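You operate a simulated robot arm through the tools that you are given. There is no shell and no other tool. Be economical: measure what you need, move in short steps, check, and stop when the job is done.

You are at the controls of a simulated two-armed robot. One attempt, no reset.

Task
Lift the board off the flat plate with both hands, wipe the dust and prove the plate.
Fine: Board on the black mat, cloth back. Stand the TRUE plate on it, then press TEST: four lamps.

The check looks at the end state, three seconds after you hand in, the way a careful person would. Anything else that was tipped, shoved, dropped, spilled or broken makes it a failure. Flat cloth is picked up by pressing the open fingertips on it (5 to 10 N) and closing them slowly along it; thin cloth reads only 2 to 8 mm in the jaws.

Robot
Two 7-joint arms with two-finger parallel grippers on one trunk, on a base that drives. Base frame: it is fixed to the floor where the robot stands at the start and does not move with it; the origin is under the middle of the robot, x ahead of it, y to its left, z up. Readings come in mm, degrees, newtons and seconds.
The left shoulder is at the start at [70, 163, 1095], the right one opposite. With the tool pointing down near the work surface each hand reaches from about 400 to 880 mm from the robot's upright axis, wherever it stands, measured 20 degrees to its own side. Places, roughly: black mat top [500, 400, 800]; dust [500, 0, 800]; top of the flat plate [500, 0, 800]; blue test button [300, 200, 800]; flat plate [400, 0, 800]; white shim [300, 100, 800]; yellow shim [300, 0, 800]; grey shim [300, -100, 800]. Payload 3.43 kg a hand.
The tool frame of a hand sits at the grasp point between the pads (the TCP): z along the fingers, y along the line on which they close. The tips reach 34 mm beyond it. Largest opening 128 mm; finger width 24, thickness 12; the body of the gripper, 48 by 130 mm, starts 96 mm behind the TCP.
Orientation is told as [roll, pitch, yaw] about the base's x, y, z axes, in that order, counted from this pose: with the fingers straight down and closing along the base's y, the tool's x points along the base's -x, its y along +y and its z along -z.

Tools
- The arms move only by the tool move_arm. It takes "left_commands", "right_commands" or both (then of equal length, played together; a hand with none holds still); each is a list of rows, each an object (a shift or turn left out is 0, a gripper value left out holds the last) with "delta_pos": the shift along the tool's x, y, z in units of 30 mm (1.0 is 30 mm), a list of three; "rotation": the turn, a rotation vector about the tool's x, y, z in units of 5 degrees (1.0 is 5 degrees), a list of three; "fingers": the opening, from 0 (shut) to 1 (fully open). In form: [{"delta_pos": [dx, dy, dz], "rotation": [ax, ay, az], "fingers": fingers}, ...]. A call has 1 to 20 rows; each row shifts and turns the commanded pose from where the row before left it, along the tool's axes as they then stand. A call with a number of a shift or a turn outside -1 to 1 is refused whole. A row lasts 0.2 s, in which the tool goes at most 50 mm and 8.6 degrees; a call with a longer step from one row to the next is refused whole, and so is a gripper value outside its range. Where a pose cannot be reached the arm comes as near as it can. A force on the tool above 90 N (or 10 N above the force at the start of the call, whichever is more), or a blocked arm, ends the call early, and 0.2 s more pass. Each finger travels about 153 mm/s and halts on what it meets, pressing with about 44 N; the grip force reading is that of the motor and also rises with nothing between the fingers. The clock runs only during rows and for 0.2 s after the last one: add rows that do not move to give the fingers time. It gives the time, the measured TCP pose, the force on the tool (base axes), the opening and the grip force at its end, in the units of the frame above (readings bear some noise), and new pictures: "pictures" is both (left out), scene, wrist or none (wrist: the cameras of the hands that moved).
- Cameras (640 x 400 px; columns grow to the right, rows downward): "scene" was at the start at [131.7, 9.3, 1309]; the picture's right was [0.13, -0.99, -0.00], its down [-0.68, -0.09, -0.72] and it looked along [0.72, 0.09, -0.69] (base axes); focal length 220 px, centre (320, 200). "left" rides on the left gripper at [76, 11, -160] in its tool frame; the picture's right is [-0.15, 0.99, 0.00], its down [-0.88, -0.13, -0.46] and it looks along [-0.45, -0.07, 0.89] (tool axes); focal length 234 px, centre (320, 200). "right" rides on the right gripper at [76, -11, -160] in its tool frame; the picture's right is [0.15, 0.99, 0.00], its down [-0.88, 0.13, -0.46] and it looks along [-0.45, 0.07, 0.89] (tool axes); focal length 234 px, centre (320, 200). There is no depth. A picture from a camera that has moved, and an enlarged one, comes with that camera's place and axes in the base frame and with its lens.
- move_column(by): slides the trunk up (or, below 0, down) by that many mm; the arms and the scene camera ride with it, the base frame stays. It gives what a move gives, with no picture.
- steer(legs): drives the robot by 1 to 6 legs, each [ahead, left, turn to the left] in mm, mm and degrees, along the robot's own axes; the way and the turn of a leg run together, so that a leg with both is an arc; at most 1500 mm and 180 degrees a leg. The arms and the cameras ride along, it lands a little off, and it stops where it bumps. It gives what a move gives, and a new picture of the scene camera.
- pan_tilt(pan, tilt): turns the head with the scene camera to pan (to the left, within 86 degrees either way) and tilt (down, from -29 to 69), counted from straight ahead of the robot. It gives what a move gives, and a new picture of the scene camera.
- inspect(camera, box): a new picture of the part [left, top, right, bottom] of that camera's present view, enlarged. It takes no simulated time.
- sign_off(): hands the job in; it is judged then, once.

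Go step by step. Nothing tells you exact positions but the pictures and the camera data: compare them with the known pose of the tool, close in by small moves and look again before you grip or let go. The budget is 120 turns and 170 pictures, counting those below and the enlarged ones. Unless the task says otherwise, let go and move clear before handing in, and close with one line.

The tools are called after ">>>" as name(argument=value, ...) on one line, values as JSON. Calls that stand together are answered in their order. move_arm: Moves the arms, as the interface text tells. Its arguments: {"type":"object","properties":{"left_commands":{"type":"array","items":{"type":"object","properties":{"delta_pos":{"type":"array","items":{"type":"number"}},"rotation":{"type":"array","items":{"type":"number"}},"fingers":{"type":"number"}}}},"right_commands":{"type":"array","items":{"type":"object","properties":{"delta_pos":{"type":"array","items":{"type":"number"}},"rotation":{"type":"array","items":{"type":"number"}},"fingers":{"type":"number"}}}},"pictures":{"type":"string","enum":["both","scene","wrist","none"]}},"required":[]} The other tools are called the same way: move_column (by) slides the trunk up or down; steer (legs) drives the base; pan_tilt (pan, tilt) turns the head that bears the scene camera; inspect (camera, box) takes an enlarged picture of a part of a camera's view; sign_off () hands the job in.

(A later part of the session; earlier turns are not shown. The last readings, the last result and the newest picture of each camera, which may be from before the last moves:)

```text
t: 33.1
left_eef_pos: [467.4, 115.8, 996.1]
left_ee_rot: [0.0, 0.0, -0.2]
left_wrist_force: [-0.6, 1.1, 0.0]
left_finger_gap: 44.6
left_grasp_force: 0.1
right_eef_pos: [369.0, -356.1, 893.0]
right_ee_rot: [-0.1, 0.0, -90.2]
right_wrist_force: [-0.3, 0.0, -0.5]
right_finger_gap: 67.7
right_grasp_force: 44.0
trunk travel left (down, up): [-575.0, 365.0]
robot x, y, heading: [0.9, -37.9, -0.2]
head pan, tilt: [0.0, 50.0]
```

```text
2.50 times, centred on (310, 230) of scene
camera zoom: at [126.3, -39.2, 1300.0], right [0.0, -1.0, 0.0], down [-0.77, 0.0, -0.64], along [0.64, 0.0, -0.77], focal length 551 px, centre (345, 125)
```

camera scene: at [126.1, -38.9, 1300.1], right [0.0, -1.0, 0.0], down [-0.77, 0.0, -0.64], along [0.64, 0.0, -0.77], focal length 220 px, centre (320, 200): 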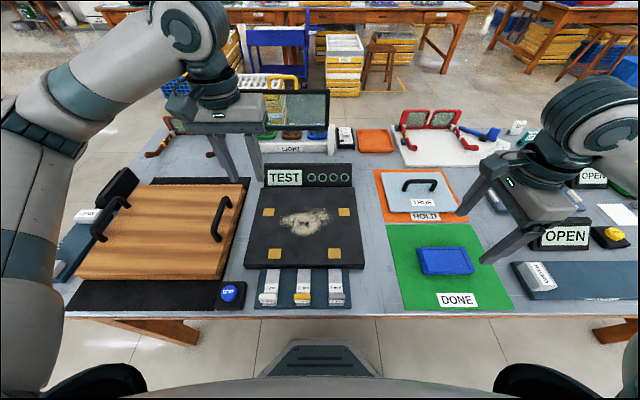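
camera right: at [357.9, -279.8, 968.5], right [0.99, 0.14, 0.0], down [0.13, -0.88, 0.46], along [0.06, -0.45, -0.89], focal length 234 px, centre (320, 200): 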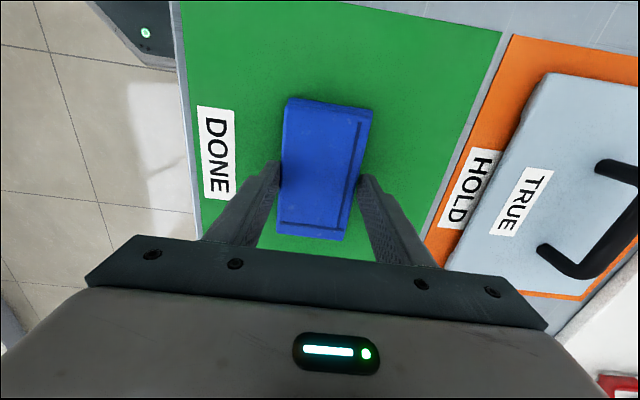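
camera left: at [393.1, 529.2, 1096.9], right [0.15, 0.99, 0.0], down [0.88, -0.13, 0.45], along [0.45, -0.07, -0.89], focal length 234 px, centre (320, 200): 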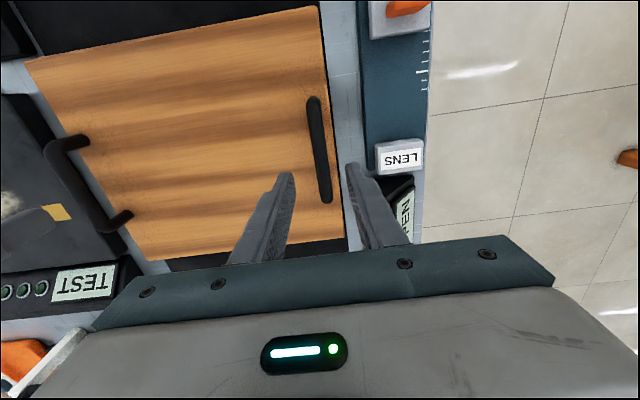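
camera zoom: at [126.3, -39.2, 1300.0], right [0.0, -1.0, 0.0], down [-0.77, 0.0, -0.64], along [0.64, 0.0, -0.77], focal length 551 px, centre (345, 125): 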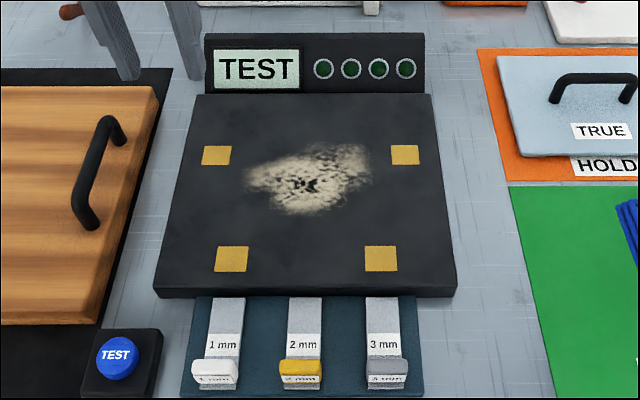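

Cloth is held with ~10 mm showing below the tips. The dust spans x 429–531, y −73…76. Move the left hand aside and bring the cloth over the dust.

>>> move_arm(left_commands=[{"delta_pos": [0, 0.476, 0]}, {"delta_pos": [0, 0.476, 0]}, {"delta_pos": [0, 0.476, 0]}, {"delta_pos": [0, 0.476, 0]}, {"delta_pos": [0, 0.476, 0]}, {"delta_pos": [0, 0.476, 0]}, {"delta_pos": [0, 0.476, 0]}, {"delta_pos": [0, 0.476, 0]}, {"delta_pos": [0, 0.476, 0]}, {"delta_pos": [0, 0.476, 0]}, {"delta_pos": [0, 0.476, 0]}, {"delta_pos": [0, 0.476, 0]}, {"delta_pos": [0, 0.476, 0]}, {"delta_pos": [0, 0.476, 0]}, {}], right_commands=[{"delta_pos": [0.907, 0.264, 0]}, {"delta_pos": [0.907, 0.264, 0]}, {"delta_pos": [0.907, 0.264, 0]}, {"delta_pos": [0.907, 0.264, 0]}, {"delta_pos": [0.907, 0.264, 0]}, {"delta_pos": [0.907, 0.264, 0]}, {"delta_pos": [0.907, 0.264, 0]}, {"delta_pos": [0.907, 0.264, 0]}, {"delta_pos": [0.907, 0.264, 0]}, {"delta_pos": [0.907, 0.264, 0]}, {"delta_pos": [0.907, 0.264, 0]}, {"delta_pos": [0.907, 0.264, 0]}, {"delta_pos": [0.907, 0.264, 0]}, {"delta_pos": [0.907, 0.264, 0]}, {}], pictures="both")

```text
t: 36.3
left_eef_pos: [467.6, 316.4, 995.7]
left_ee_rot: [0.0, 0.0, -0.2]
left_wrist_force: [-0.2, 0.4, -0.4]
left_finger_gap: 45.0
left_grasp_force: 0.0
right_eef_pos: [480.5, 24.5, 893.1]
right_ee_rot: [0.0, 0.1, -90.2]
right_wrist_force: [-0.4, 0.8, -1.1]
right_finger_gap: 67.6
right_grasp_force: 44.4
trunk travel left (down, up): [-575.0, 365.0]
robot x, y, heading: [-0.2, -35.5, -0.2]
head pan, tilt: [0.0, 50.0]
camera scene: at [126.3, -39.8, 1300.0], right [0.0, -1.0, 0.0], down [-0.77, 0.0, -0.64], along [0.64, 0.0, -0.77], focal length 220 px, centre (320, 200)
camera right: at [469.7, 100.1, 1052.5], right [0.99, 0.14, 0.0], down [0.13, -0.88, 0.45], along [0.06, -0.45, -0.89], focal length 234 px, centre (320, 200)
camera left: at [391.7, 326.7, 1156.1], right [0.15, 0.99, 0.0], down [0.88, -0.13, 0.46], along [0.45, -0.07, -0.89], focal length 234 px, centre (320, 200)
```

scene: 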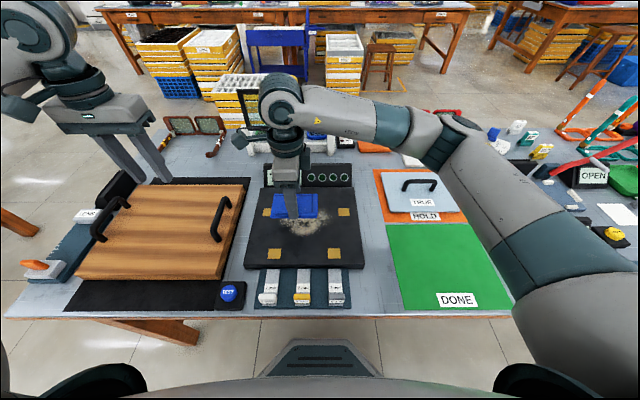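
right: 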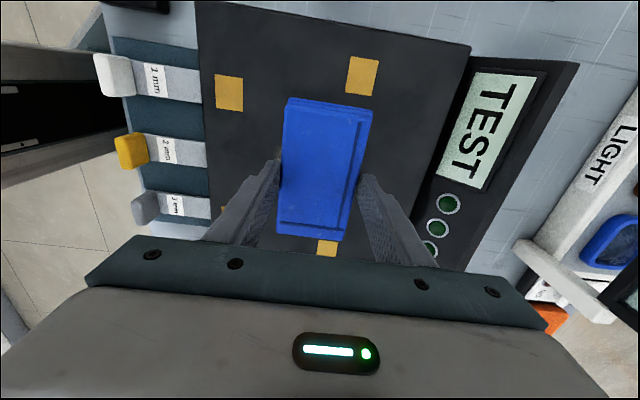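
left: 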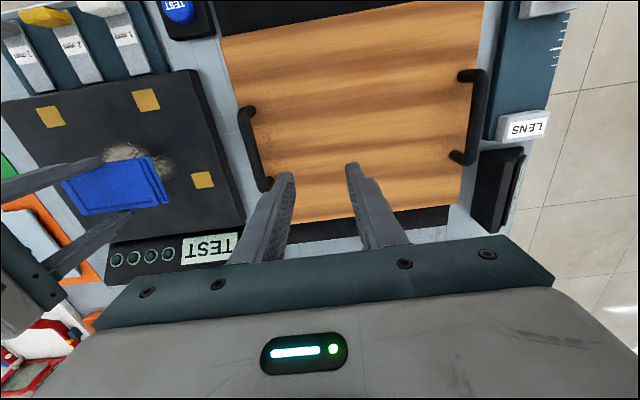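

In place over the dust. Lower until contact, then feel the force.

>>> move_arm(right_commands=[{"delta_pos": [0, 0, 0.5]}, {"delta_pos": [0, 0, 0.5]}, {"delta_pos": [0, 0, 0.5]}, {"delta_pos": [0, 0, 0.4]}, {"delta_pos": [0, 0, 0.15]}, {}], pictures="none")

```text
t: 37.7
left_eef_pos: [464.2, 315.4, 998.2]
left_ee_rot: [0.0, -0.2, -0.3]
left_wrist_force: [-0.3, 0.6, 0.3]
left_finger_gap: 44.9
left_grasp_force: 0.0
right_eef_pos: [480.2, 25.5, 836.5]
right_ee_rot: [0.5, 0.2, -90.2]
right_wrist_force: [9.6, -3.9, 53.0]
right_finger_gap: 67.6
right_grasp_force: 44.2
trunk travel left (down, up): [-575.0, 365.0]
robot x, y, heading: [-1.5, -38.3, -0.0]
head pan, tilt: [0.0, 50.0]
```

Contact at z≈837, force too high; back off 4 mm.

>>> move_arm(right_commands=[{"delta_pos": [0, 0, -0.13]}, {}], pictures="none")

```text
t: 38.3
left_eef_pos: [465.8, 315.6, 996.7]
left_ee_rot: [0.0, -0.1, -0.1]
left_wrist_force: [0.1, -0.6, -0.8]
left_finger_gap: 44.8
left_grasp_force: 0.1
right_eef_pos: [480.8, 26.2, 835.6]
right_ee_rot: [0.1, 0.3, -90.2]
right_wrist_force: [10.6, -0.4, 35.2]
right_finger_gap: 67.6
right_grasp_force: 44.0
trunk travel left (down, up): [-575.0, 365.0]
robot x, y, heading: [1.1, -34.7, -0.0]
head pan, tilt: [0.0, 50.0]
```

>>> move_arm(right_commands=[{"delta_pos": [0, 0, -0.06]}, {"delta_pos": [0, -0.5, 0]}, {"delta_pos": [0, -0.5, 0]}, {"delta_pos": [0, -0.5, 0]}, {"delta_pos": [0, 0.5, 0]}, {"delta_pos": [0, 0.5, 0]}, {"delta_pos": [0, 0.5, 0]}, {"delta_pos": [0, 0.5, 0]}, {"delta_pos": [0, 0.5, 0]}, {"delta_pos": [0, 0.5, 0]}, {"delta_pos": [0, 0.4, 0]}, {}], pictures="both")

```text
t: 40.9
left_eef_pos: [467.0, 315.7, 996.3]
left_ee_rot: [-0.1, 0.0, -0.3]
left_wrist_force: [0.4, 0.7, -0.5]
left_finger_gap: 44.8
left_grasp_force: 0.1
right_eef_pos: [538.0, 24.6, 835.7]
right_ee_rot: [0.0, 0.0, -90.2]
right_wrist_force: [-0.1, 0.2, -1.1]
right_finger_gap: 67.6
right_grasp_force: 43.8
trunk travel left (down, up): [-575.0, 365.0]
robot x, y, heading: [-1.5, -39.4, -0.2]
head pan, tilt: [0.0, 50.0]
camera scene: at [126.1, -38.7, 1300.1], right [0.0, -1.0, 0.0], down [-0.77, 0.0, -0.64], along [0.64, 0.0, -0.77], focal length 220 px, centre (320, 200)
camera right: at [526.6, 101.0, 996.9], right [0.99, 0.14, 0.0], down [0.13, -0.88, 0.46], along [0.06, -0.45, -0.89], focal length 234 px, centre (320, 200)
```

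scene: 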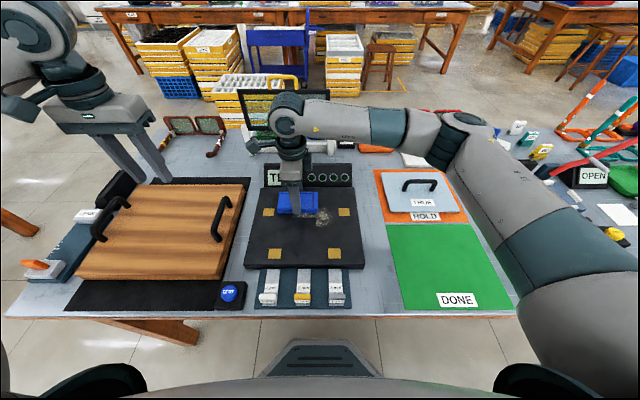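
right: 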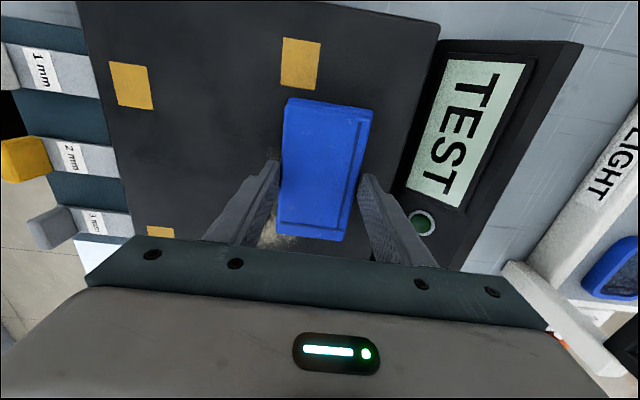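

Works: dust in that lane is gone. Shift to the y≈−25 lane with ~1 mm more press, sweep back and forth.

>>> move_arm(right_commands=[{"delta_pos": [0, 0, 0.05]}, {"delta_pos": [-0.6, 0, 0]}, {"delta_pos": [-0.6, 0, 0]}, {"delta_pos": [-0.6, 0, 0]}, {"delta_pos": [0, -0.5, 0]}, {"delta_pos": [0, -0.5, 0]}, {"delta_pos": [0, -0.5, 0]}, {"delta_pos": [0, -0.5, 0]}, {"delta_pos": [0, -0.5, 0]}, {"delta_pos": [0, -0.5, 0]}, {"delta_pos": [0, -0.5, 0]}, {"delta_pos": [0, 0.5, 0]}, {"delta_pos": [0, 0.5, 0]}, {"delta_pos": [0, 0.5, 0]}, {"delta_pos": [0, 0.5, 0]}, {"delta_pos": [0, 0.5, 0]}, {"delta_pos": [0, 0.5, 0]}, {}], pictures="none")

>>> move_arm(right_commands=[{"delta_pos": [0, 0, -0.5]}, {"delta_pos": [0, 0, -1]}, {"delta_pos": [-0.8, 0, -0.5]}, {"delta_pos": [-1, 0, 0]}, {"delta_pos": [-1, 0, 0]}, {"delta_pos": [-1, 0, 0]}, {"delta_pos": [-1, 0, 0]}, {"delta_pos": [-1, 0, 0]}, {"delta_pos": [-1, 0, 0]}, {}], pictures="scene")

>>> inspect(camera="scene", box=[230, 150, 390, 310])

```text
t: 44.7
left_eef_pos: [465.7, 316.1, 997.1]
left_ee_rot: [-0.1, -0.1, -0.2]
left_wrist_force: [0.4, -0.1, 0.4]
left_finger_gap: 44.8
left_grasp_force: 0.1
right_eef_pos: [521.7, -28.9, 835.7]
right_ee_rot: [0.1, 0.1, -90.1]
right_wrist_force: [-7.7, -1.4, 16.5]
right_finger_gap: 67.5
right_grasp_force: 44.5
trunk travel left (down, up): [-575.0, 365.0]
robot x, y, heading: [-1.6, -39.3, -0.3]
head pan, tilt: [0.0, 50.0]
```

```text
t: 46.9
left_eef_pos: [467.2, 316.9, 995.0]
left_ee_rot: [-0.1, 0.0, -0.1]
left_wrist_force: [-0.1, -0.3, -1.0]
left_finger_gap: 44.8
left_grasp_force: 0.0
right_eef_pos: [522.3, -231.1, 895.0]
right_ee_rot: [-0.1, 0.1, -90.1]
right_wrist_force: [-0.2, -0.9, 0.2]
right_finger_gap: 67.8
right_grasp_force: 44.4
trunk travel left (down, up): [-575.0, 365.0]
robot x, y, heading: [-3.7, -35.3, 0.0]
head pan, tilt: [0.0, 50.0]
camera scene: at [126.5, -38.0, 1300.0], right [0.0, -1.0, 0.0], down [-0.77, 0.0, -0.64], along [0.64, 0.0, -0.77], focal length 220 px, centre (320, 200)
```

scene: 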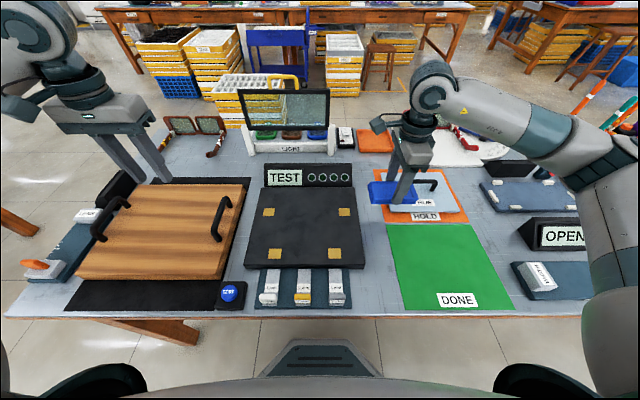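

```text
2.50 times, centred on (310, 230) of scene
camera zoom: at [126.5, -38.0, 1300.0], right [0.0, -1.0, 0.0], down [-0.77, 0.0, -0.64], along [0.64, 0.0, -0.77], focal length 551 px, centre (345, 125)
```

zoom: 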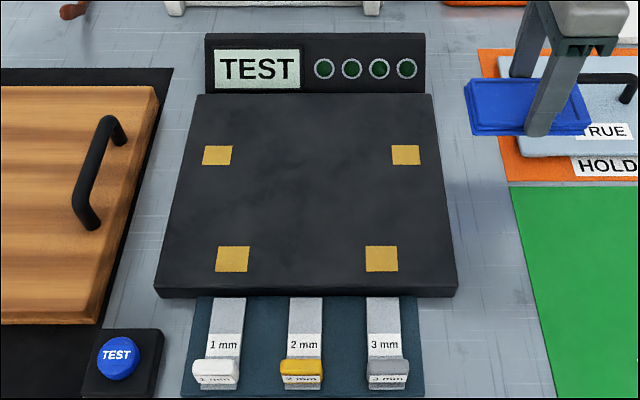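

The plate is clean. Return the cloth to its spot on the green field.

>>> move_arm(right_commands=[{"delta_pos": [-0.694, -0.85, 0]}, {"delta_pos": [-0.694, -0.85, 0]}, {"delta_pos": [-0.694, -0.85, 0]}, {"delta_pos": [-0.694, -0.85, 0]}, {"delta_pos": [-0.694, -0.85, 0]}, {"delta_pos": [-0.694, -0.85, 0]}, {}, {"delta_pos": [0, 0, 0.8]}, {"delta_pos": [0, 0, 0.8]}, {"delta_pos": [0, 0, 0.6]}, {"delta_pos": [0, 0, 0.45]}, {}], pictures="both")

```text
t: 49.5
left_eef_pos: [467.3, 316.7, 995.6]
left_ee_rot: [-0.1, 0.0, -0.3]
left_wrist_force: [-0.2, 0.3, 1.0]
left_finger_gap: 45.2
left_grasp_force: 0.1
right_eef_pos: [368.6, -357.9, 815.1]
right_ee_rot: [0.0, -0.1, -90.2]
right_wrist_force: [-0.1, 0.6, -1.4]
right_finger_gap: 67.7
right_grasp_force: 44.0
trunk travel left (down, up): [-575.0, 365.0]
robot x, y, heading: [-1.7, -39.0, -0.6]
head pan, tilt: [0.0, 50.0]
camera scene: at [126.1, -38.7, 1300.1], right [0.0, -1.0, 0.0], down [-0.77, 0.0, -0.64], along [0.64, 0.0, -0.77], focal length 220 px, centre (320, 200)
camera right: at [357.5, -281.4, 975.4], right [0.99, 0.14, 0.0], down [0.13, -0.88, 0.46], along [0.07, -0.45, -0.89], focal length 234 px, centre (320, 200)
```

scene: 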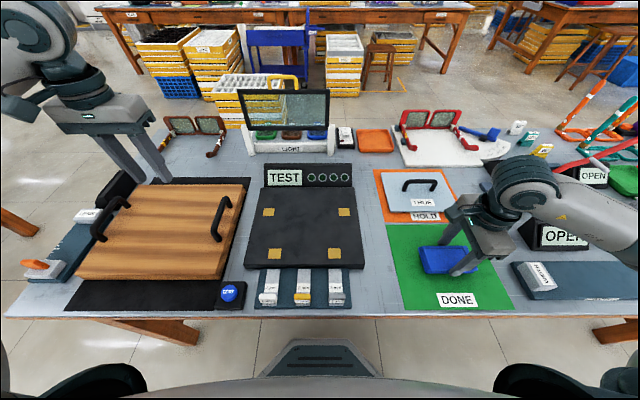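
right: 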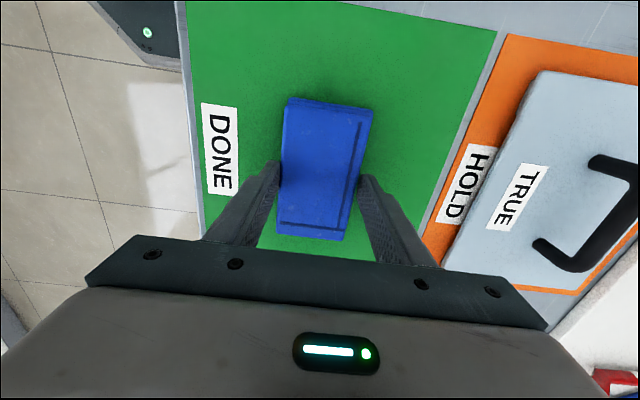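

Lower the last few mm, open, and rise.

>>> move_arm(right_commands=[{"delta_pos": [0, 0, 0.1]}, {"delta_pos": [0, 0, 0.1]}, {}, {"fingers": 0.55}, {"fingers": 0.65}, {"fingers": 0.75}, {}, {"delta_pos": [0, 0, -0.5]}, {"delta_pos": [0, 0, -1]}, {"delta_pos": [0, 0, -1]}, {"delta_pos": [0, 0, -1]}, {"delta_pos": [0, 0, -1]}, {}], pictures="wrist")

```text
t: 52.3
left_eef_pos: [465.6, 315.7, 994.8]
left_ee_rot: [-0.1, 0.0, -0.2]
left_wrist_force: [0.1, -0.3, -0.1]
left_finger_gap: 44.7
left_grasp_force: 0.2
right_eef_pos: [370.0, -356.0, 943.3]
right_ee_rot: [0.0, 0.1, -90.1]
right_wrist_force: [-0.2, -1.4, 0.3]
right_finger_gap: 96.0
right_grasp_force: 0.0
trunk travel left (down, up): [-575.0, 365.0]
robot x, y, heading: [-3.9, -36.5, -0.4]
head pan, tilt: [0.0, 50.0]
camera right: at [357.3, -281.7, 1105.0], right [0.99, 0.14, 0.0], down [0.13, -0.88, 0.45], along [0.06, -0.45, -0.89], focal length 234 px, centre (320, 200)
```

right: 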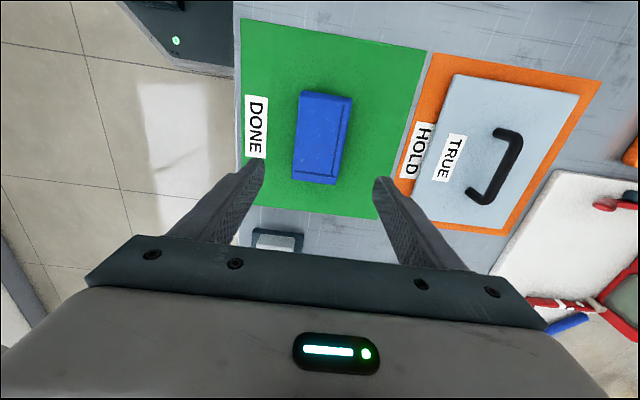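

Cloth is back in place. The TRUE plate's handle is at about (604,-353), z≈815, along y; move above it with the hand in the same orientation.

>>> move_arm(right_commands=[{"delta_pos": [0, 0.867, 0], "fingers": 0.5}, {"delta_pos": [0, 0.867, 0]}, {"delta_pos": [0, 0.867, 0]}, {"delta_pos": [0, 0.867, 0]}, {"delta_pos": [0, 0.867, 0]}, {"delta_pos": [0, 0.867, 0]}, {"delta_pos": [0, 0.867, 0]}, {"delta_pos": [0, 0.867, 0]}, {"delta_pos": [0.1, 0.867, 0]}, {}], pictures="both")

```text
t: 54.5
left_eef_pos: [467.2, 315.6, 994.8]
left_ee_rot: [-0.1, 0.0, -0.2]
left_wrist_force: [-0.9, -0.2, 0.3]
left_finger_gap: 44.9
left_grasp_force: 0.1
right_eef_pos: [602.2, -355.4, 944.0]
right_ee_rot: [0.0, 0.0, -90.0]
right_wrist_force: [0.2, -1.0, -0.4]
right_finger_gap: 64.0
right_grasp_force: 0.0
trunk travel left (down, up): [-575.0, 365.0]
robot x, y, heading: [3.4, -37.3, -0.3]
head pan, tilt: [0.0, 50.0]
camera scene: at [125.6, -39.2, 1300.1], right [0.0, -1.0, 0.0], down [-0.77, 0.0, -0.64], along [0.64, 0.0, -0.77], focal length 220 px, centre (320, 200)
camera right: at [591.3, -279.7, 1105.2], right [0.99, 0.14, 0.0], down [0.13, -0.88, 0.46], along [0.07, -0.45, -0.89], focal length 234 px, centre (320, 200)
```

scene: 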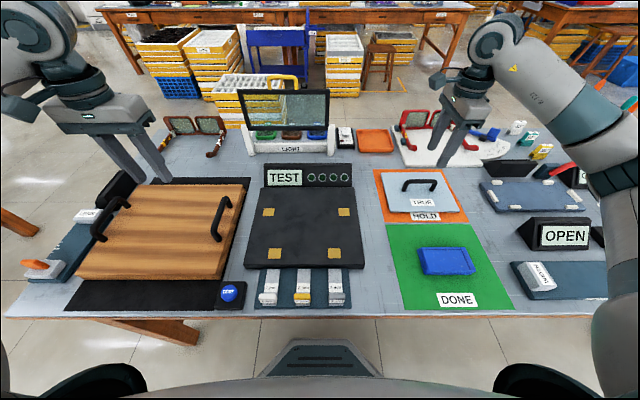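
right: 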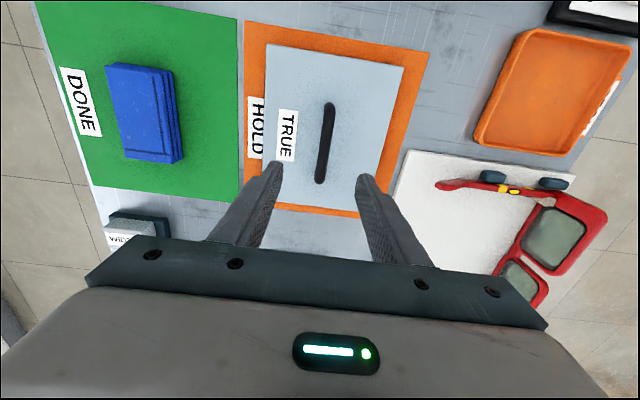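

>>> inspect(camera="scene", box=[370, 160, 470, 230])

>>> inspect(camera="right", box=[230, 10, 440, 230])

```text
5.71 times, centred on (420, 195) of scene
camera zoom: at [125.6, -39.2, 1300.1], right [0.0, -1.0, 0.0], down [-0.77, 0.0, -0.64], along [0.64, 0.0, -0.77], focal length 1260 px, centre (-251, 229)
```

zoom: 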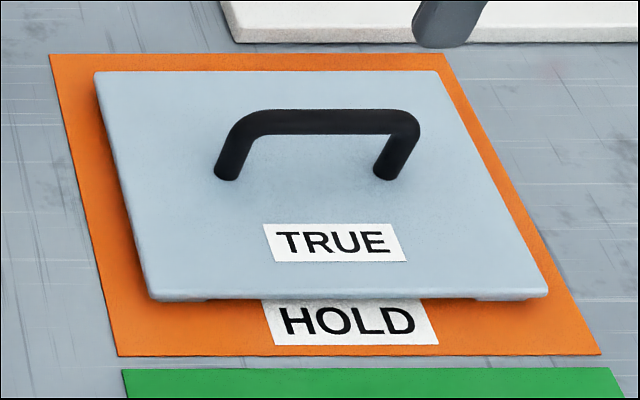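

```text
1.82 times, centred on (335, 120) of right
camera zoom: at [591.3, -279.7, 1105.2], right [0.99, 0.14, 0.0], down [0.13, -0.88, 0.46], along [0.07, -0.45, -0.89], focal length 426 px, centre (293, 346)
```

zoom: 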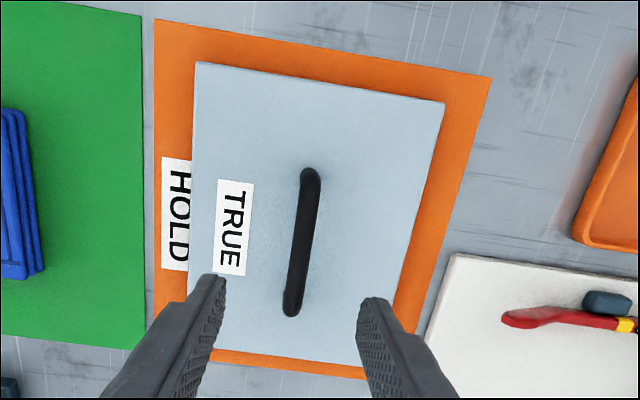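

The plate (208×172, centre ≈ (607,-353)) has small feet below. Lower to the handle and grip.

>>> move_arm(right_commands=[{"delta_pos": [0.12, 0.13, 0.8]}, {"delta_pos": [0, 0, 0.8]}, {"delta_pos": [0, 0, 0.8]}, {"delta_pos": [0, 0, 0.8]}, {"delta_pos": [0, 0, 0.6]}, {"delta_pos": [0, 0, 0.3]}, {}], pictures="both")

```text
t: 56.1
left_eef_pos: [467.0, 314.6, 995.9]
left_ee_rot: [-0.1, 0.1, -0.2]
left_wrist_force: [0.5, 1.2, -0.7]
left_finger_gap: 45.1
left_grasp_force: 0.2
right_eef_pos: [606.2, -351.6, 821.1]
right_ee_rot: [0.0, 0.0, -90.1]
right_wrist_force: [0.2, 1.0, -0.1]
right_finger_gap: 64.0
right_grasp_force: 0.1
trunk travel left (down, up): [-575.0, 365.0]
robot x, y, heading: [-1.6, -37.5, -0.4]
head pan, tilt: [0.0, 50.0]
camera scene: at [126.1, -38.8, 1300.1], right [0.0, -1.0, 0.0], down [-0.77, 0.0, -0.64], along [0.64, 0.0, -0.77], focal length 220 px, centre (320, 200)
camera right: at [594.9, -275.9, 981.9], right [0.99, 0.14, 0.0], down [0.13, -0.88, 0.46], along [0.06, -0.45, -0.89], focal length 234 px, centre (320, 200)
```

scene: 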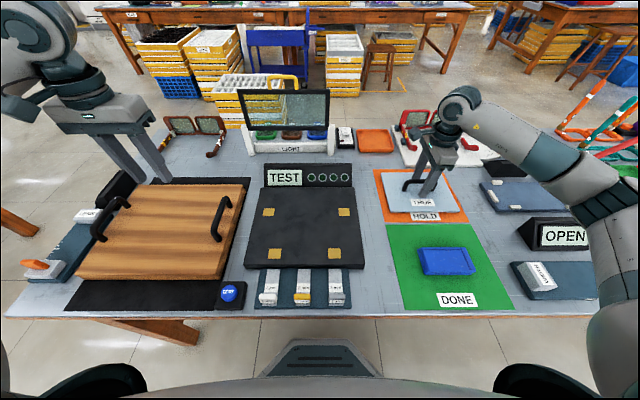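
right: 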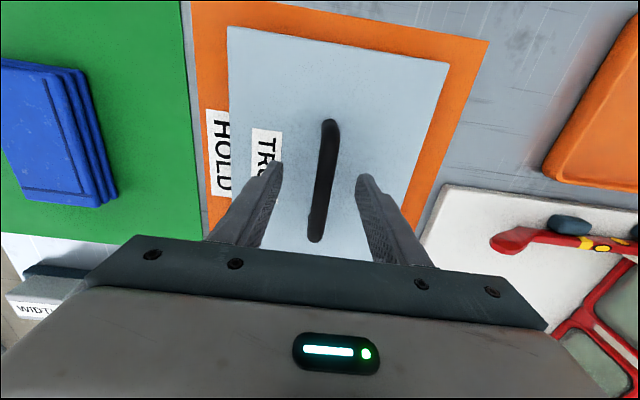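

>>> move_arm(right_commands=[{"delta_pos": [0, 0, 0.13]}, {"fingers": 0.35}, {"fingers": 0.25}, {"fingers": 0.15}, {"fingers": 0.05}, {"fingers": 0.0}, {}, {}], pictures="wrist")

```text
t: 57.9
left_eef_pos: [467.8, 316.6, 995.8]
left_ee_rot: [-0.1, -0.1, -0.1]
left_wrist_force: [-0.2, -0.1, 1.0]
left_finger_gap: 45.0
left_grasp_force: 0.0
right_eef_pos: [607.0, -352.5, 817.6]
right_ee_rot: [0.0, 0.0, -90.2]
right_wrist_force: [2.7, -0.4, 1.7]
right_finger_gap: 13.5
right_grasp_force: 44.3
trunk travel left (down, up): [-575.0, 365.0]
robot x, y, heading: [-0.9, -35.4, -0.4]
head pan, tilt: [0.0, 50.0]
camera right: at [595.4, -275.6, 978.0], right [0.99, 0.14, 0.0], down [0.13, -0.88, 0.46], along [0.07, -0.45, -0.89], focal length 234 px, centre (320, 200)
```

right: 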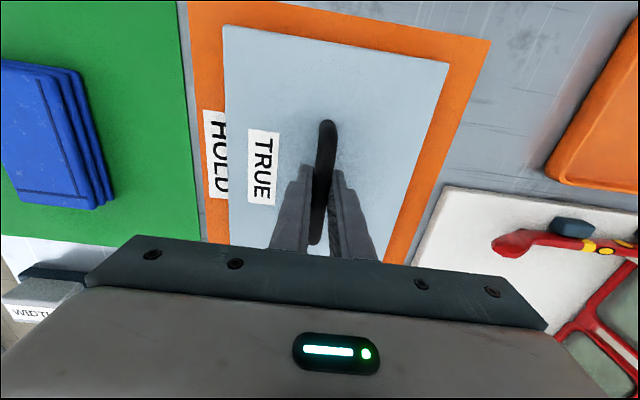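

Gripped (13.5 mm). Lift gently, then raise it to the head camera's height to see the feet underneath.

>>> move_arm(right_commands=[{"delta_pos": [0, 0, -0.2]}, {"delta_pos": [0, 0, -0.3]}, {"delta_pos": [0, 0, -0.5]}, {"delta_pos": [0, 0, -0.7]}, {"delta_pos": [0, 0, -0.8]}, {"delta_pos": [0, 0, -1]}, {"delta_pos": [0, 0, -1]}, {"delta_pos": [0, 0, -1]}, {"delta_pos": [0, 0, -1]}, {"delta_pos": [0, 0, -1]}, {"delta_pos": [0, 0, -1]}, {"delta_pos": [0, 0, -1]}, {"delta_pos": [0, 0, -1]}, {"delta_pos": [0, 0, -1]}, {"delta_pos": [0, 0, -1]}, {"delta_pos": [0, 0, -1]}, {"delta_pos": [0, 0, -1]}, {"delta_pos": [0, 0, -0.8]}, {"delta_pos": [0, 0, -0.4]}, {}], pictures="wrist")

>>> pan_tilt(pan=-30, tilt=0)

```text
t: 62.1
left_eef_pos: [467.5, 315.8, 996.4]
left_ee_rot: [0.1, 0.2, -0.1]
left_wrist_force: [-0.1, 0.1, -0.2]
left_finger_gap: 44.7
left_grasp_force: 0.1
right_eef_pos: [607.2, -352.4, 1288.0]
right_ee_rot: [-0.2, 0.1, -90.0]
right_wrist_force: [0.3, 0.1, -8.0]
right_finger_gap: 13.3
right_grasp_force: 43.8
trunk travel left (down, up): [-575.0, 365.0]
robot x, y, heading: [-1.3, -36.6, -0.3]
head pan, tilt: [0.0, 50.0]
camera right: at [596.6, -276.4, 1448.1], right [0.99, 0.14, 0.0], down [0.13, -0.88, 0.45], along [0.06, -0.45, -0.89], focal length 234 px, centre (320, 200)
```

right: 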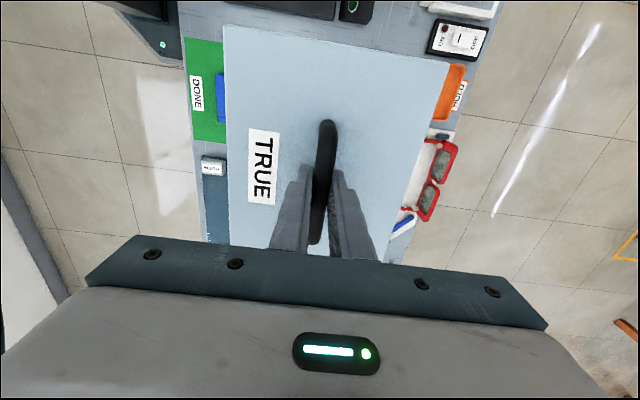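

```text
t: 63.2
left_eef_pos: [467.1, 315.5, 995.7]
left_ee_rot: [-0.1, 0.0, -0.3]
left_wrist_force: [0.2, -0.6, -0.5]
left_finger_gap: 44.6
left_grasp_force: 0.2
right_eef_pos: [608.4, -351.4, 1286.8]
right_ee_rot: [-0.2, 0.1, -90.2]
right_wrist_force: [-0.4, 0.0, -7.8]
right_finger_gap: 13.2
right_grasp_force: 44.0
trunk travel left (down, up): [-575.0, 365.0]
robot x, y, heading: [-1.8, -38.9, -0.2]
head pan, tilt: [-30.0, 0.0]
camera scene: at [127.8, -84.2, 1377.7], right [-0.5, -0.86, 0.0], down [0.0, 0.0, -1.0], along [0.86, -0.5, 0.0], focal length 220 px, centre (320, 200)
```

scene: 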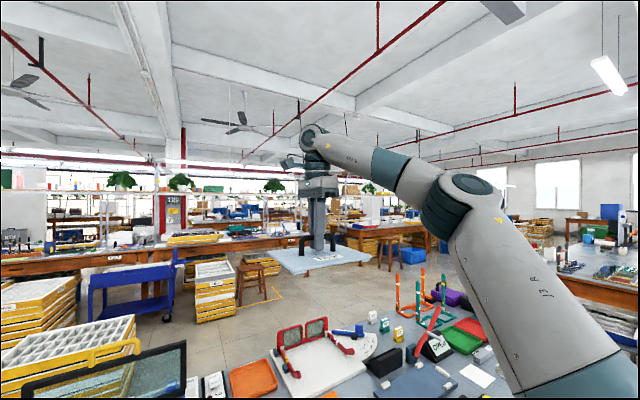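

Camera is still above; raise 120 mm more and roll the hand 40° so the underside faces the camera.

>>> move_arm(right_commands=[{"delta_pos": [0, 0, -1]}, {"delta_pos": [0, 0, -1]}, {"delta_pos": [0, 0, -1]}, {"delta_pos": [0, 0, -1]}, {"rotation": [0, 1, 0]}, {"rotation": [0, 1, 0]}, {"rotation": [0, 1, 0]}, {"rotation": [0, 1, 0]}, {"rotation": [0, 1, 0]}, {"rotation": [0, 1, 0]}, {"rotation": [0, 1, 0]}, {"rotation": [0, 1, 0]}, {}], pictures="none")

>>> inspect(camera="scene", box=[240, 80, 420, 300])

```text
t: 66.0
left_eef_pos: [467.0, 316.0, 995.6]
left_ee_rot: [-0.1, 0.1, -0.2]
left_wrist_force: [0.2, 0.2, 0.5]
left_finger_gap: 44.9
left_grasp_force: 0.1
right_eef_pos: [590.1, -345.9, 1376.6]
right_ee_rot: [0.0, 40.1, -90.2]
right_wrist_force: [-0.7, 0.5, -8.1]
right_finger_gap: 13.5
right_grasp_force: 44.1
right hand out of reach, approached as far as the arm can: row 3, 4
trunk travel left (down, up): [-575.0, 365.0]
robot x, y, heading: [-1.4, -40.4, -0.1]
head pan, tilt: [-30.0, 0.0]
```

```text
1.82 times, centred on (330, 190) of scene
camera zoom: at [127.5, -83.5, 1377.9], right [-0.5, -0.86, 0.0], down [0.0, 0.0, -1.0], along [0.86, -0.5, 0.0], focal length 401 px, centre (302, 218)
```

zoom: 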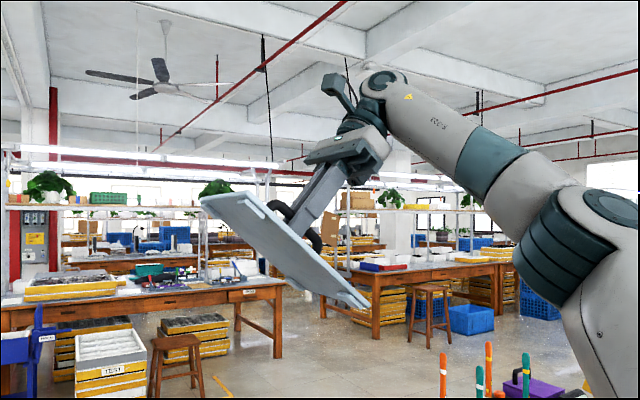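

>>> inspect(camera="scene", box=[290, 170, 350, 260])

>>> move_arm(right_commands=[{"rotation": [0, 1, 0]}, {"rotation": [0, 1, 0]}, {"rotation": [0, 1, 0]}, {"rotation": [0, 1, 0]}, {"rotation": [0, 1, 0]}, {"rotation": [0, 1, 0]}, {}], pictures="none")

>>> inspect(camera="scene", box=[280, 150, 370, 260])

```text
4.44 times, centred on (320, 215) of scene
camera zoom: at [127.5, -83.5, 1377.9], right [-0.5, -0.86, 0.0], down [0.0, 0.0, -1.0], along [0.86, -0.5, 0.0], focal length 980 px, centre (320, 133)
```

zoom: 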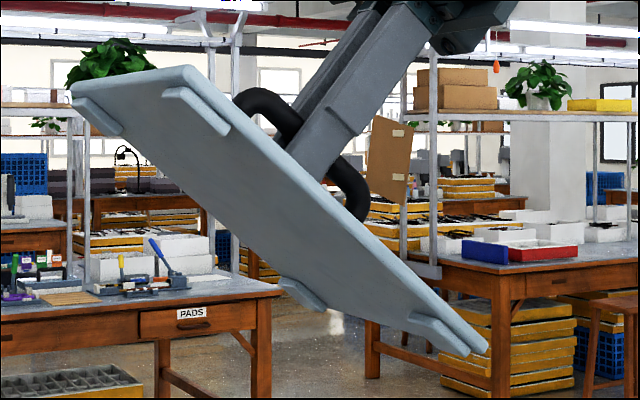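

```text
t: 67.7
left_eef_pos: [467.5, 315.4, 995.5]
left_ee_rot: [-0.1, 0.1, -0.2]
left_wrist_force: [-0.3, -0.6, -0.4]
left_finger_gap: 44.8
left_grasp_force: 0.1
right_eef_pos: [590.4, -347.7, 1377.3]
right_ee_rot: [-0.2, 70.1, -90.3]
right_wrist_force: [0.0, 0.0, -7.8]
right_finger_gap: 13.4
right_grasp_force: 43.7
trunk travel left (down, up): [-575.0, 365.0]
robot x, y, heading: [-2.9, -38.8, -0.2]
head pan, tilt: [-30.0, 0.0]
```

```text
3.64 times, centred on (325, 205) of scene
camera zoom: at [127.4, -83.7, 1377.9], right [-0.5, -0.86, 0.0], down [0.0, 0.0, -1.0], along [0.86, -0.5, 0.0], focal length 802 px, centre (302, 182)
```

zoom: 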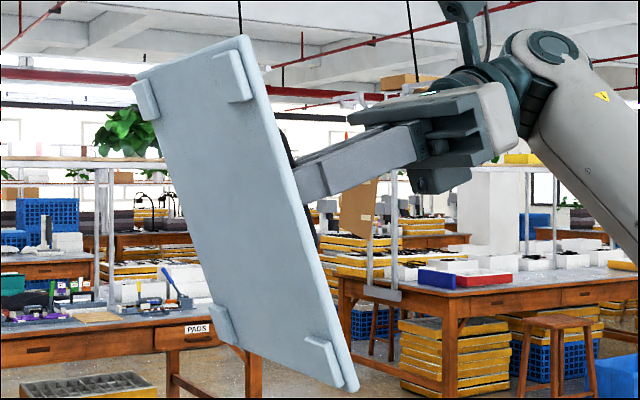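

The underside has four corner feet ≈ ±86 mm (y), ±72 mm (x) from centre. I want precise pad positions, so bring the left camera over the plate.

>>> move_arm(left_commands=[{"delta_pos": [0.243, -0.94, 0]}, {"delta_pos": [0.243, -0.94, 0]}, {"delta_pos": [0.243, -0.94, 0]}, {"delta_pos": [0.243, -0.94, 0]}, {"delta_pos": [0.243, -0.94, 0]}, {"delta_pos": [0.243, -0.94, 0]}, {"delta_pos": [0.243, -0.94, 0]}, {"delta_pos": [0.243, -0.94, 0]}, {"delta_pos": [0.243, -0.94, 0]}, {"delta_pos": [0.243, -0.94, 0]}, {"delta_pos": [0.243, -0.94, 0]}, {}], pictures="none")

>>> inspect(camera="left", box=[120, 0, 520, 250])

```text
t: 70.2
left_eef_pos: [387.3, 7.6, 996.1]
left_ee_rot: [-0.1, 0.1, -0.1]
left_wrist_force: [-0.3, 0.2, -0.4]
left_finger_gap: 45.0
left_grasp_force: 0.1
right_eef_pos: [590.4, -346.0, 1377.1]
right_ee_rot: [-0.4, 70.1, -90.4]
right_wrist_force: [0.2, 0.8, -7.2]
right_finger_gap: 13.5
right_grasp_force: 44.3
trunk travel left (down, up): [-575.0, 365.0]
robot x, y, heading: [1.0, -36.6, -0.4]
head pan, tilt: [-30.0, 0.0]
```

```text
1.60 times, centred on (320, 125) of left
camera zoom: at [311.4, 18.6, 1156.1], right [0.15, 0.99, 0.0], down [0.88, -0.13, 0.46], along [0.45, -0.07, -0.89], focal length 375 px, centre (320, 320)
```

zoom: 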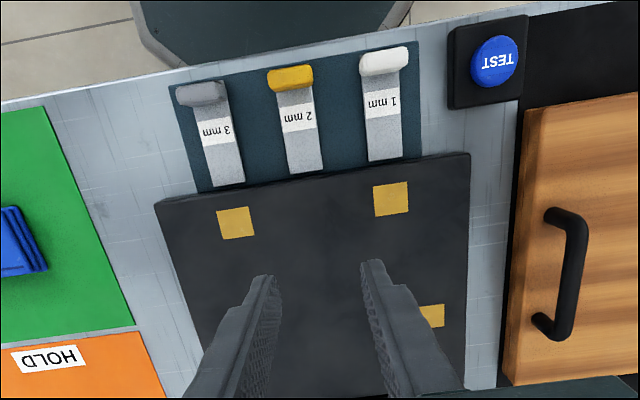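

Pads: near (379,±74), far (509,±108), 33 mm square. The plate centred at (444,0) in present orientation puts all four feet over pads. Level the plate again and retract the left hand.

>>> move_arm(left_commands=[{"delta_pos": [-0.243, 0.94, 0]}, {"delta_pos": [-0.243, 0.94, 0]}, {"delta_pos": [-0.243, 0.94, 0]}, {"delta_pos": [-0.243, 0.94, 0]}, {"delta_pos": [-0.243, 0.94, 0]}, {"delta_pos": [-0.243, 0.94, 0]}, {"delta_pos": [-0.243, 0.94, 0]}, {"delta_pos": [-0.243, 0.94, 0]}, {"delta_pos": [-0.243, 0.94, 0]}, {"delta_pos": [-0.243, 0.94, 0]}, {"delta_pos": [-0.243, 0.94, 0]}, {}, {}, {}, {}], right_commands=[{"rotation": [0, -1, 0]}, {"rotation": [0, -1, 0]}, {"rotation": [0, -1, 0]}, {"rotation": [0, -1, 0]}, {"rotation": [0, -1, 0]}, {"rotation": [0, -1, 0]}, {"rotation": [0, -1, 0]}, {"rotation": [0, -1, 0]}, {"rotation": [0, -1, 0]}, {"rotation": [0, -1, 0]}, {"rotation": [0, -1, 0]}, {"rotation": [0, -1, 0]}, {"rotation": [0, -1, 0]}, {"rotation": [0, -1, 0]}, {}], pictures="none")

>>> pan_tilt(pan=0, tilt=50)

```text
t: 73.5
left_eef_pos: [467.9, 315.3, 995.3]
left_ee_rot: [0.0, 0.1, -0.2]
left_wrist_force: [-0.9, 0.1, 0.2]
left_finger_gap: 44.6
left_grasp_force: 0.0
right_eef_pos: [590.5, -346.8, 1375.2]
right_ee_rot: [0.0, -0.1, -90.1]
right_wrist_force: [0.7, -0.5, -8.0]
right_finger_gap: 13.6
right_grasp_force: 43.2
trunk travel left (down, up): [-575.0, 365.0]
robot x, y, heading: [-4.3, -40.0, -0.0]
head pan, tilt: [-30.0, 0.0]
```

```text
t: 74.6
left_eef_pos: [468.1, 317.5, 995.8]
left_ee_rot: [0.0, 0.1, -0.2]
left_wrist_force: [0.2, -0.3, 0.1]
left_finger_gap: 45.1
left_grasp_force: 0.0
right_eef_pos: [591.7, -346.1, 1376.4]
right_ee_rot: [0.0, 0.1, -90.2]
right_wrist_force: [-0.3, -0.1, -6.8]
right_finger_gap: 13.3
right_grasp_force: 43.8
trunk travel left (down, up): [-575.0, 365.0]
robot x, y, heading: [2.0, -39.4, -0.2]
head pan, tilt: [0.0, 50.0]
camera scene: at [126.9, -39.2, 1300.0], right [0.0, -1.0, 0.0], down [-0.77, 0.0, -0.64], along [0.64, 0.0, -0.77], focal length 220 px, centre (320, 200)
```

scene: 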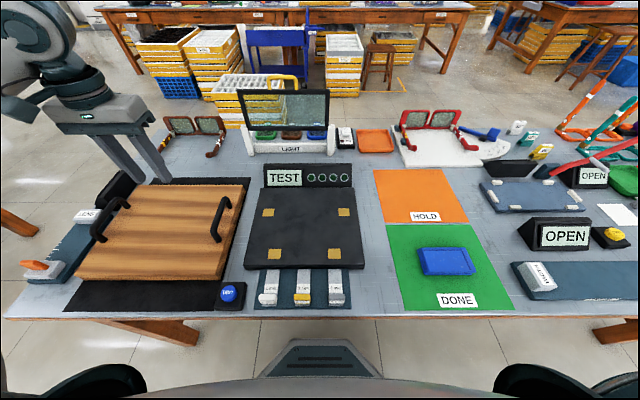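

Bring the plate above its place: (443,0), z≈950.

>>> move_arm(right_commands=[{"delta_pos": [0.769, -0.33, 0.947]}, {"delta_pos": [0.769, -0.33, 0.947]}, {"delta_pos": [0.769, -0.33, 0.947]}, {"delta_pos": [0.769, -0.33, 0.947]}, {"delta_pos": [0.769, -0.33, 0.947]}, {"delta_pos": [0.769, -0.33, 0.947]}, {"delta_pos": [0.769, -0.33, 0.947]}, {"delta_pos": [0.769, -0.33, 0.947]}, {"delta_pos": [0.769, -0.33, 0.947]}, {"delta_pos": [0.769, -0.33, 0.947]}, {"delta_pos": [0.769, -0.33, 0.947]}, {"delta_pos": [0.769, -0.33, 0.947]}, {"delta_pos": [0.769, -0.33, 0.947]}, {"delta_pos": [0.769, -0.33, 0.947]}, {"delta_pos": [0.769, -0.33, 0.947]}, {}], pictures="both")

```text
t: 78.0
left_eef_pos: [468.1, 315.3, 995.9]
left_ee_rot: [0.0, 0.1, -0.2]
left_wrist_force: [-0.1, -0.1, 0.0]
left_finger_gap: 45.2
left_grasp_force: 0.0
right_eef_pos: [442.6, 0.0, 951.6]
right_ee_rot: [0.0, 0.0, -90.2]
right_wrist_force: [-0.3, 0.4, -7.7]
right_finger_gap: 13.5
right_grasp_force: 43.8
trunk travel left (down, up): [-575.0, 365.0]
robot x, y, heading: [-1.0, -38.7, -0.2]
head pan, tilt: [0.0, 50.0]
camera scene: at [126.5, -39.5, 1300.0], right [0.0, -1.0, 0.0], down [-0.77, 0.0, -0.64], along [0.64, 0.0, -0.77], focal length 220 px, centre (320, 200)
camera right: at [431.4, 76.0, 1111.8], right [0.99, 0.14, 0.0], down [0.13, -0.88, 0.45], along [0.06, -0.45, -0.89], focal length 234 px, centre (320, 200)
```

scene: 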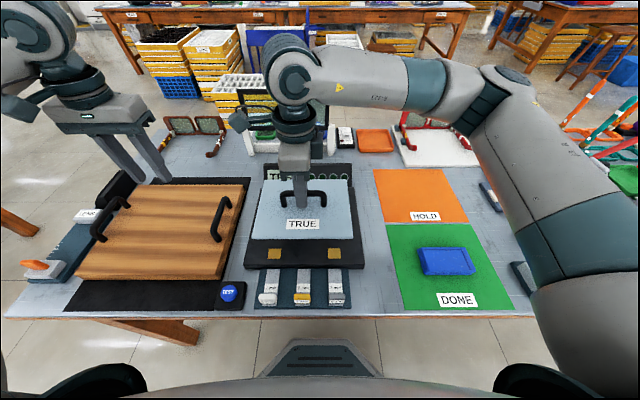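
right: 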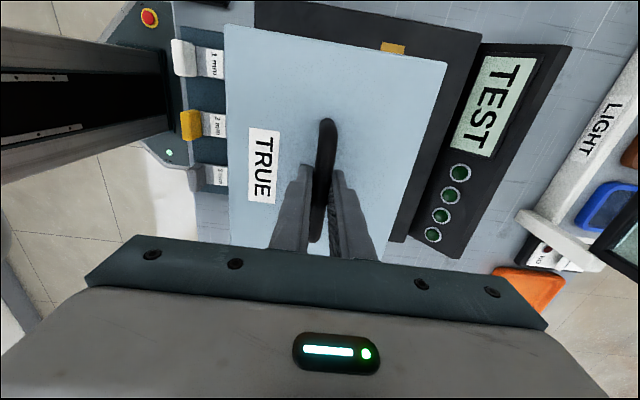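

Lower to just above (z≈858) and check alignment.

>>> move_arm(right_commands=[{"delta_pos": [0, 0, 0.6]}, {"delta_pos": [0, 0, 0.7]}, {"delta_pos": [0, 0, 0.7]}, {"delta_pos": [0, 0, 0.6]}, {"delta_pos": [0, 0, 0.5]}, {}], pictures="wrist")

>>> inspect(camera="scene", box=[230, 150, 390, 310])

```text
t: 79.4
left_eef_pos: [467.4, 315.2, 994.9]
left_ee_rot: [-0.1, 0.1, -0.2]
left_wrist_force: [0.4, -0.2, 0.4]
left_finger_gap: 44.8
left_grasp_force: 0.1
right_eef_pos: [442.3, 1.1, 856.8]
right_ee_rot: [0.0, 0.0, -90.1]
right_wrist_force: [0.1, -0.3, -7.5]
right_finger_gap: 13.3
right_grasp_force: 44.1
trunk travel left (down, up): [-575.0, 365.0]
robot x, y, heading: [-3.2, -34.5, -0.3]
head pan, tilt: [0.0, 50.0]
camera right: at [431.4, 76.9, 1018.0], right [0.99, 0.14, 0.0], down [0.13, -0.88, 0.46], along [0.07, -0.45, -0.89], focal length 234 px, centre (320, 200)
```

right: 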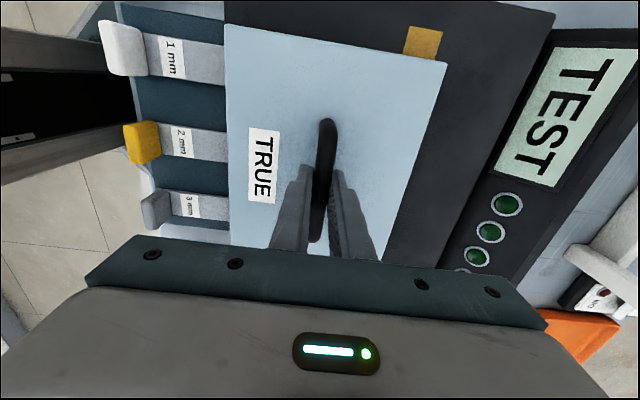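

```text
2.50 times, centred on (310, 230) of scene
camera zoom: at [126.6, -38.6, 1300.0], right [0.0, -1.0, 0.0], down [-0.77, 0.0, -0.64], along [0.64, 0.0, -0.77], focal length 551 px, centre (345, 125)
```

zoom: 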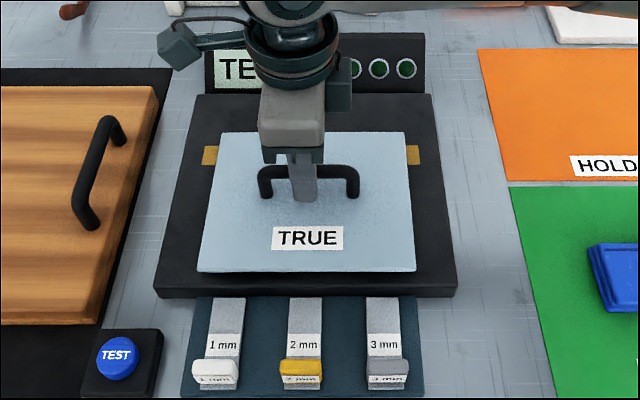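

Alignment is symmetric over the pads. Set it down slowly.

>>> move_arm(right_commands=[{"delta_pos": [0, 0, 0.1]}, {"delta_pos": [0, 0, 0.1]}, {"delta_pos": [0, 0, 0.07]}, {}], pictures="none")

```text
t: 80.4
left_eef_pos: [467.3, 316.9, 994.1]
left_ee_rot: [-0.1, 0.1, -0.2]
left_wrist_force: [-0.4, 0.2, 0.4]
left_finger_gap: 44.8
left_grasp_force: 0.0
right_eef_pos: [442.1, 0.4, 849.3]
right_ee_rot: [-0.1, 0.0, -90.1]
right_wrist_force: [-0.4, -0.5, -6.9]
right_finger_gap: 13.6
right_grasp_force: 44.2
trunk travel left (down, up): [-575.0, 365.0]
robot x, y, heading: [3.0, -37.2, -0.3]
head pan, tilt: [0.0, 50.0]
```

>>> move_arm(right_commands=[{"delta_pos": [0, 0, 0.05]}, {"delta_pos": [0, 0, 0.05]}, {}], pictures="none")

```text
t: 81.2
left_eef_pos: [466.8, 317.0, 995.8]
left_ee_rot: [0.0, 0.1, -0.2]
left_wrist_force: [0.5, 0.3, 0.0]
left_finger_gap: 44.8
left_grasp_force: 0.1
right_eef_pos: [442.8, -0.3, 848.5]
right_ee_rot: [0.1, 0.2, -90.2]
right_wrist_force: [5.2, -2.0, 18.8]
right_finger_gap: 13.2
right_grasp_force: 44.2
trunk travel left (down, up): [-575.0, 365.0]
robot x, y, heading: [1.0, -36.7, -0.3]
head pan, tilt: [0.0, 50.0]
```

Contact at z≈848.5. Relax, release, and rise.

>>> move_arm(right_commands=[{"delta_pos": [0, 0, -0.07]}, {"fingers": 0.15}, {"fingers": 0.25}, {"fingers": 0.35}, {}, {"delta_pos": [0, 0, -0.5]}, {"delta_pos": [0, 0, -1]}, {"delta_pos": [0, 0, -1]}, {"delta_pos": [0, 0, -1]}, {"delta_pos": [-1, 0, 0]}, {"delta_pos": [-1, 0, 0]}, {"delta_pos": [-1, 0, 0]}, {"delta_pos": [-1, 0, 0]}, {"delta_pos": [-1, 0, 0]}, {"delta_pos": [-1, 0, 0]}, {"delta_pos": [-1, 0, 0]}, {"delta_pos": [-1, 0, 0]}, {}], pictures="scene")

>>> inspect(camera="scene", box=[230, 150, 390, 310])

```text
t: 85.0
left_eef_pos: [466.7, 318.7, 996.7]
left_ee_rot: [-0.1, 0.0, -0.2]
left_wrist_force: [-0.3, 0.5, 1.0]
left_finger_gap: 44.7
left_grasp_force: 0.1
right_eef_pos: [439.2, -238.7, 955.3]
right_ee_rot: [0.0, -0.1, -90.0]
right_wrist_force: [-0.4, -1.0, -0.3]
right_finger_gap: 44.8
right_grasp_force: 0.0
trunk travel left (down, up): [-575.0, 365.0]
robot x, y, heading: [-0.3, -40.8, -0.4]
head pan, tilt: [0.0, 50.0]
camera scene: at [126.4, -37.9, 1300.0], right [0.0, -1.0, 0.0], down [-0.77, 0.0, -0.64], along [0.64, 0.0, -0.77], focal length 220 px, centre (320, 200)
```

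scene: 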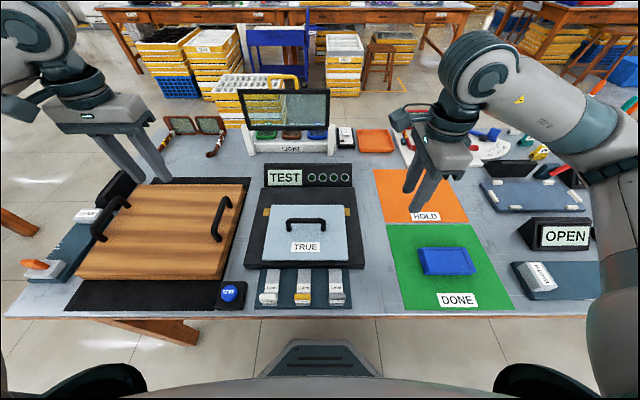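

```text
2.50 times, centred on (310, 230) of scene
camera zoom: at [126.4, -37.9, 1300.0], right [0.0, -1.0, 0.0], down [-0.77, 0.0, -0.64], along [0.64, 0.0, -0.77], focal length 551 px, centre (345, 125)
```

zoom: 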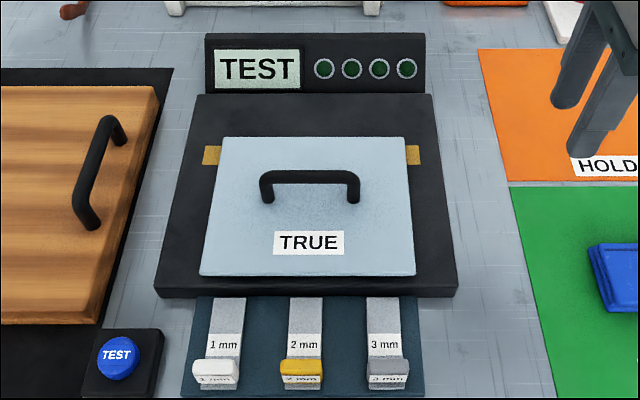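

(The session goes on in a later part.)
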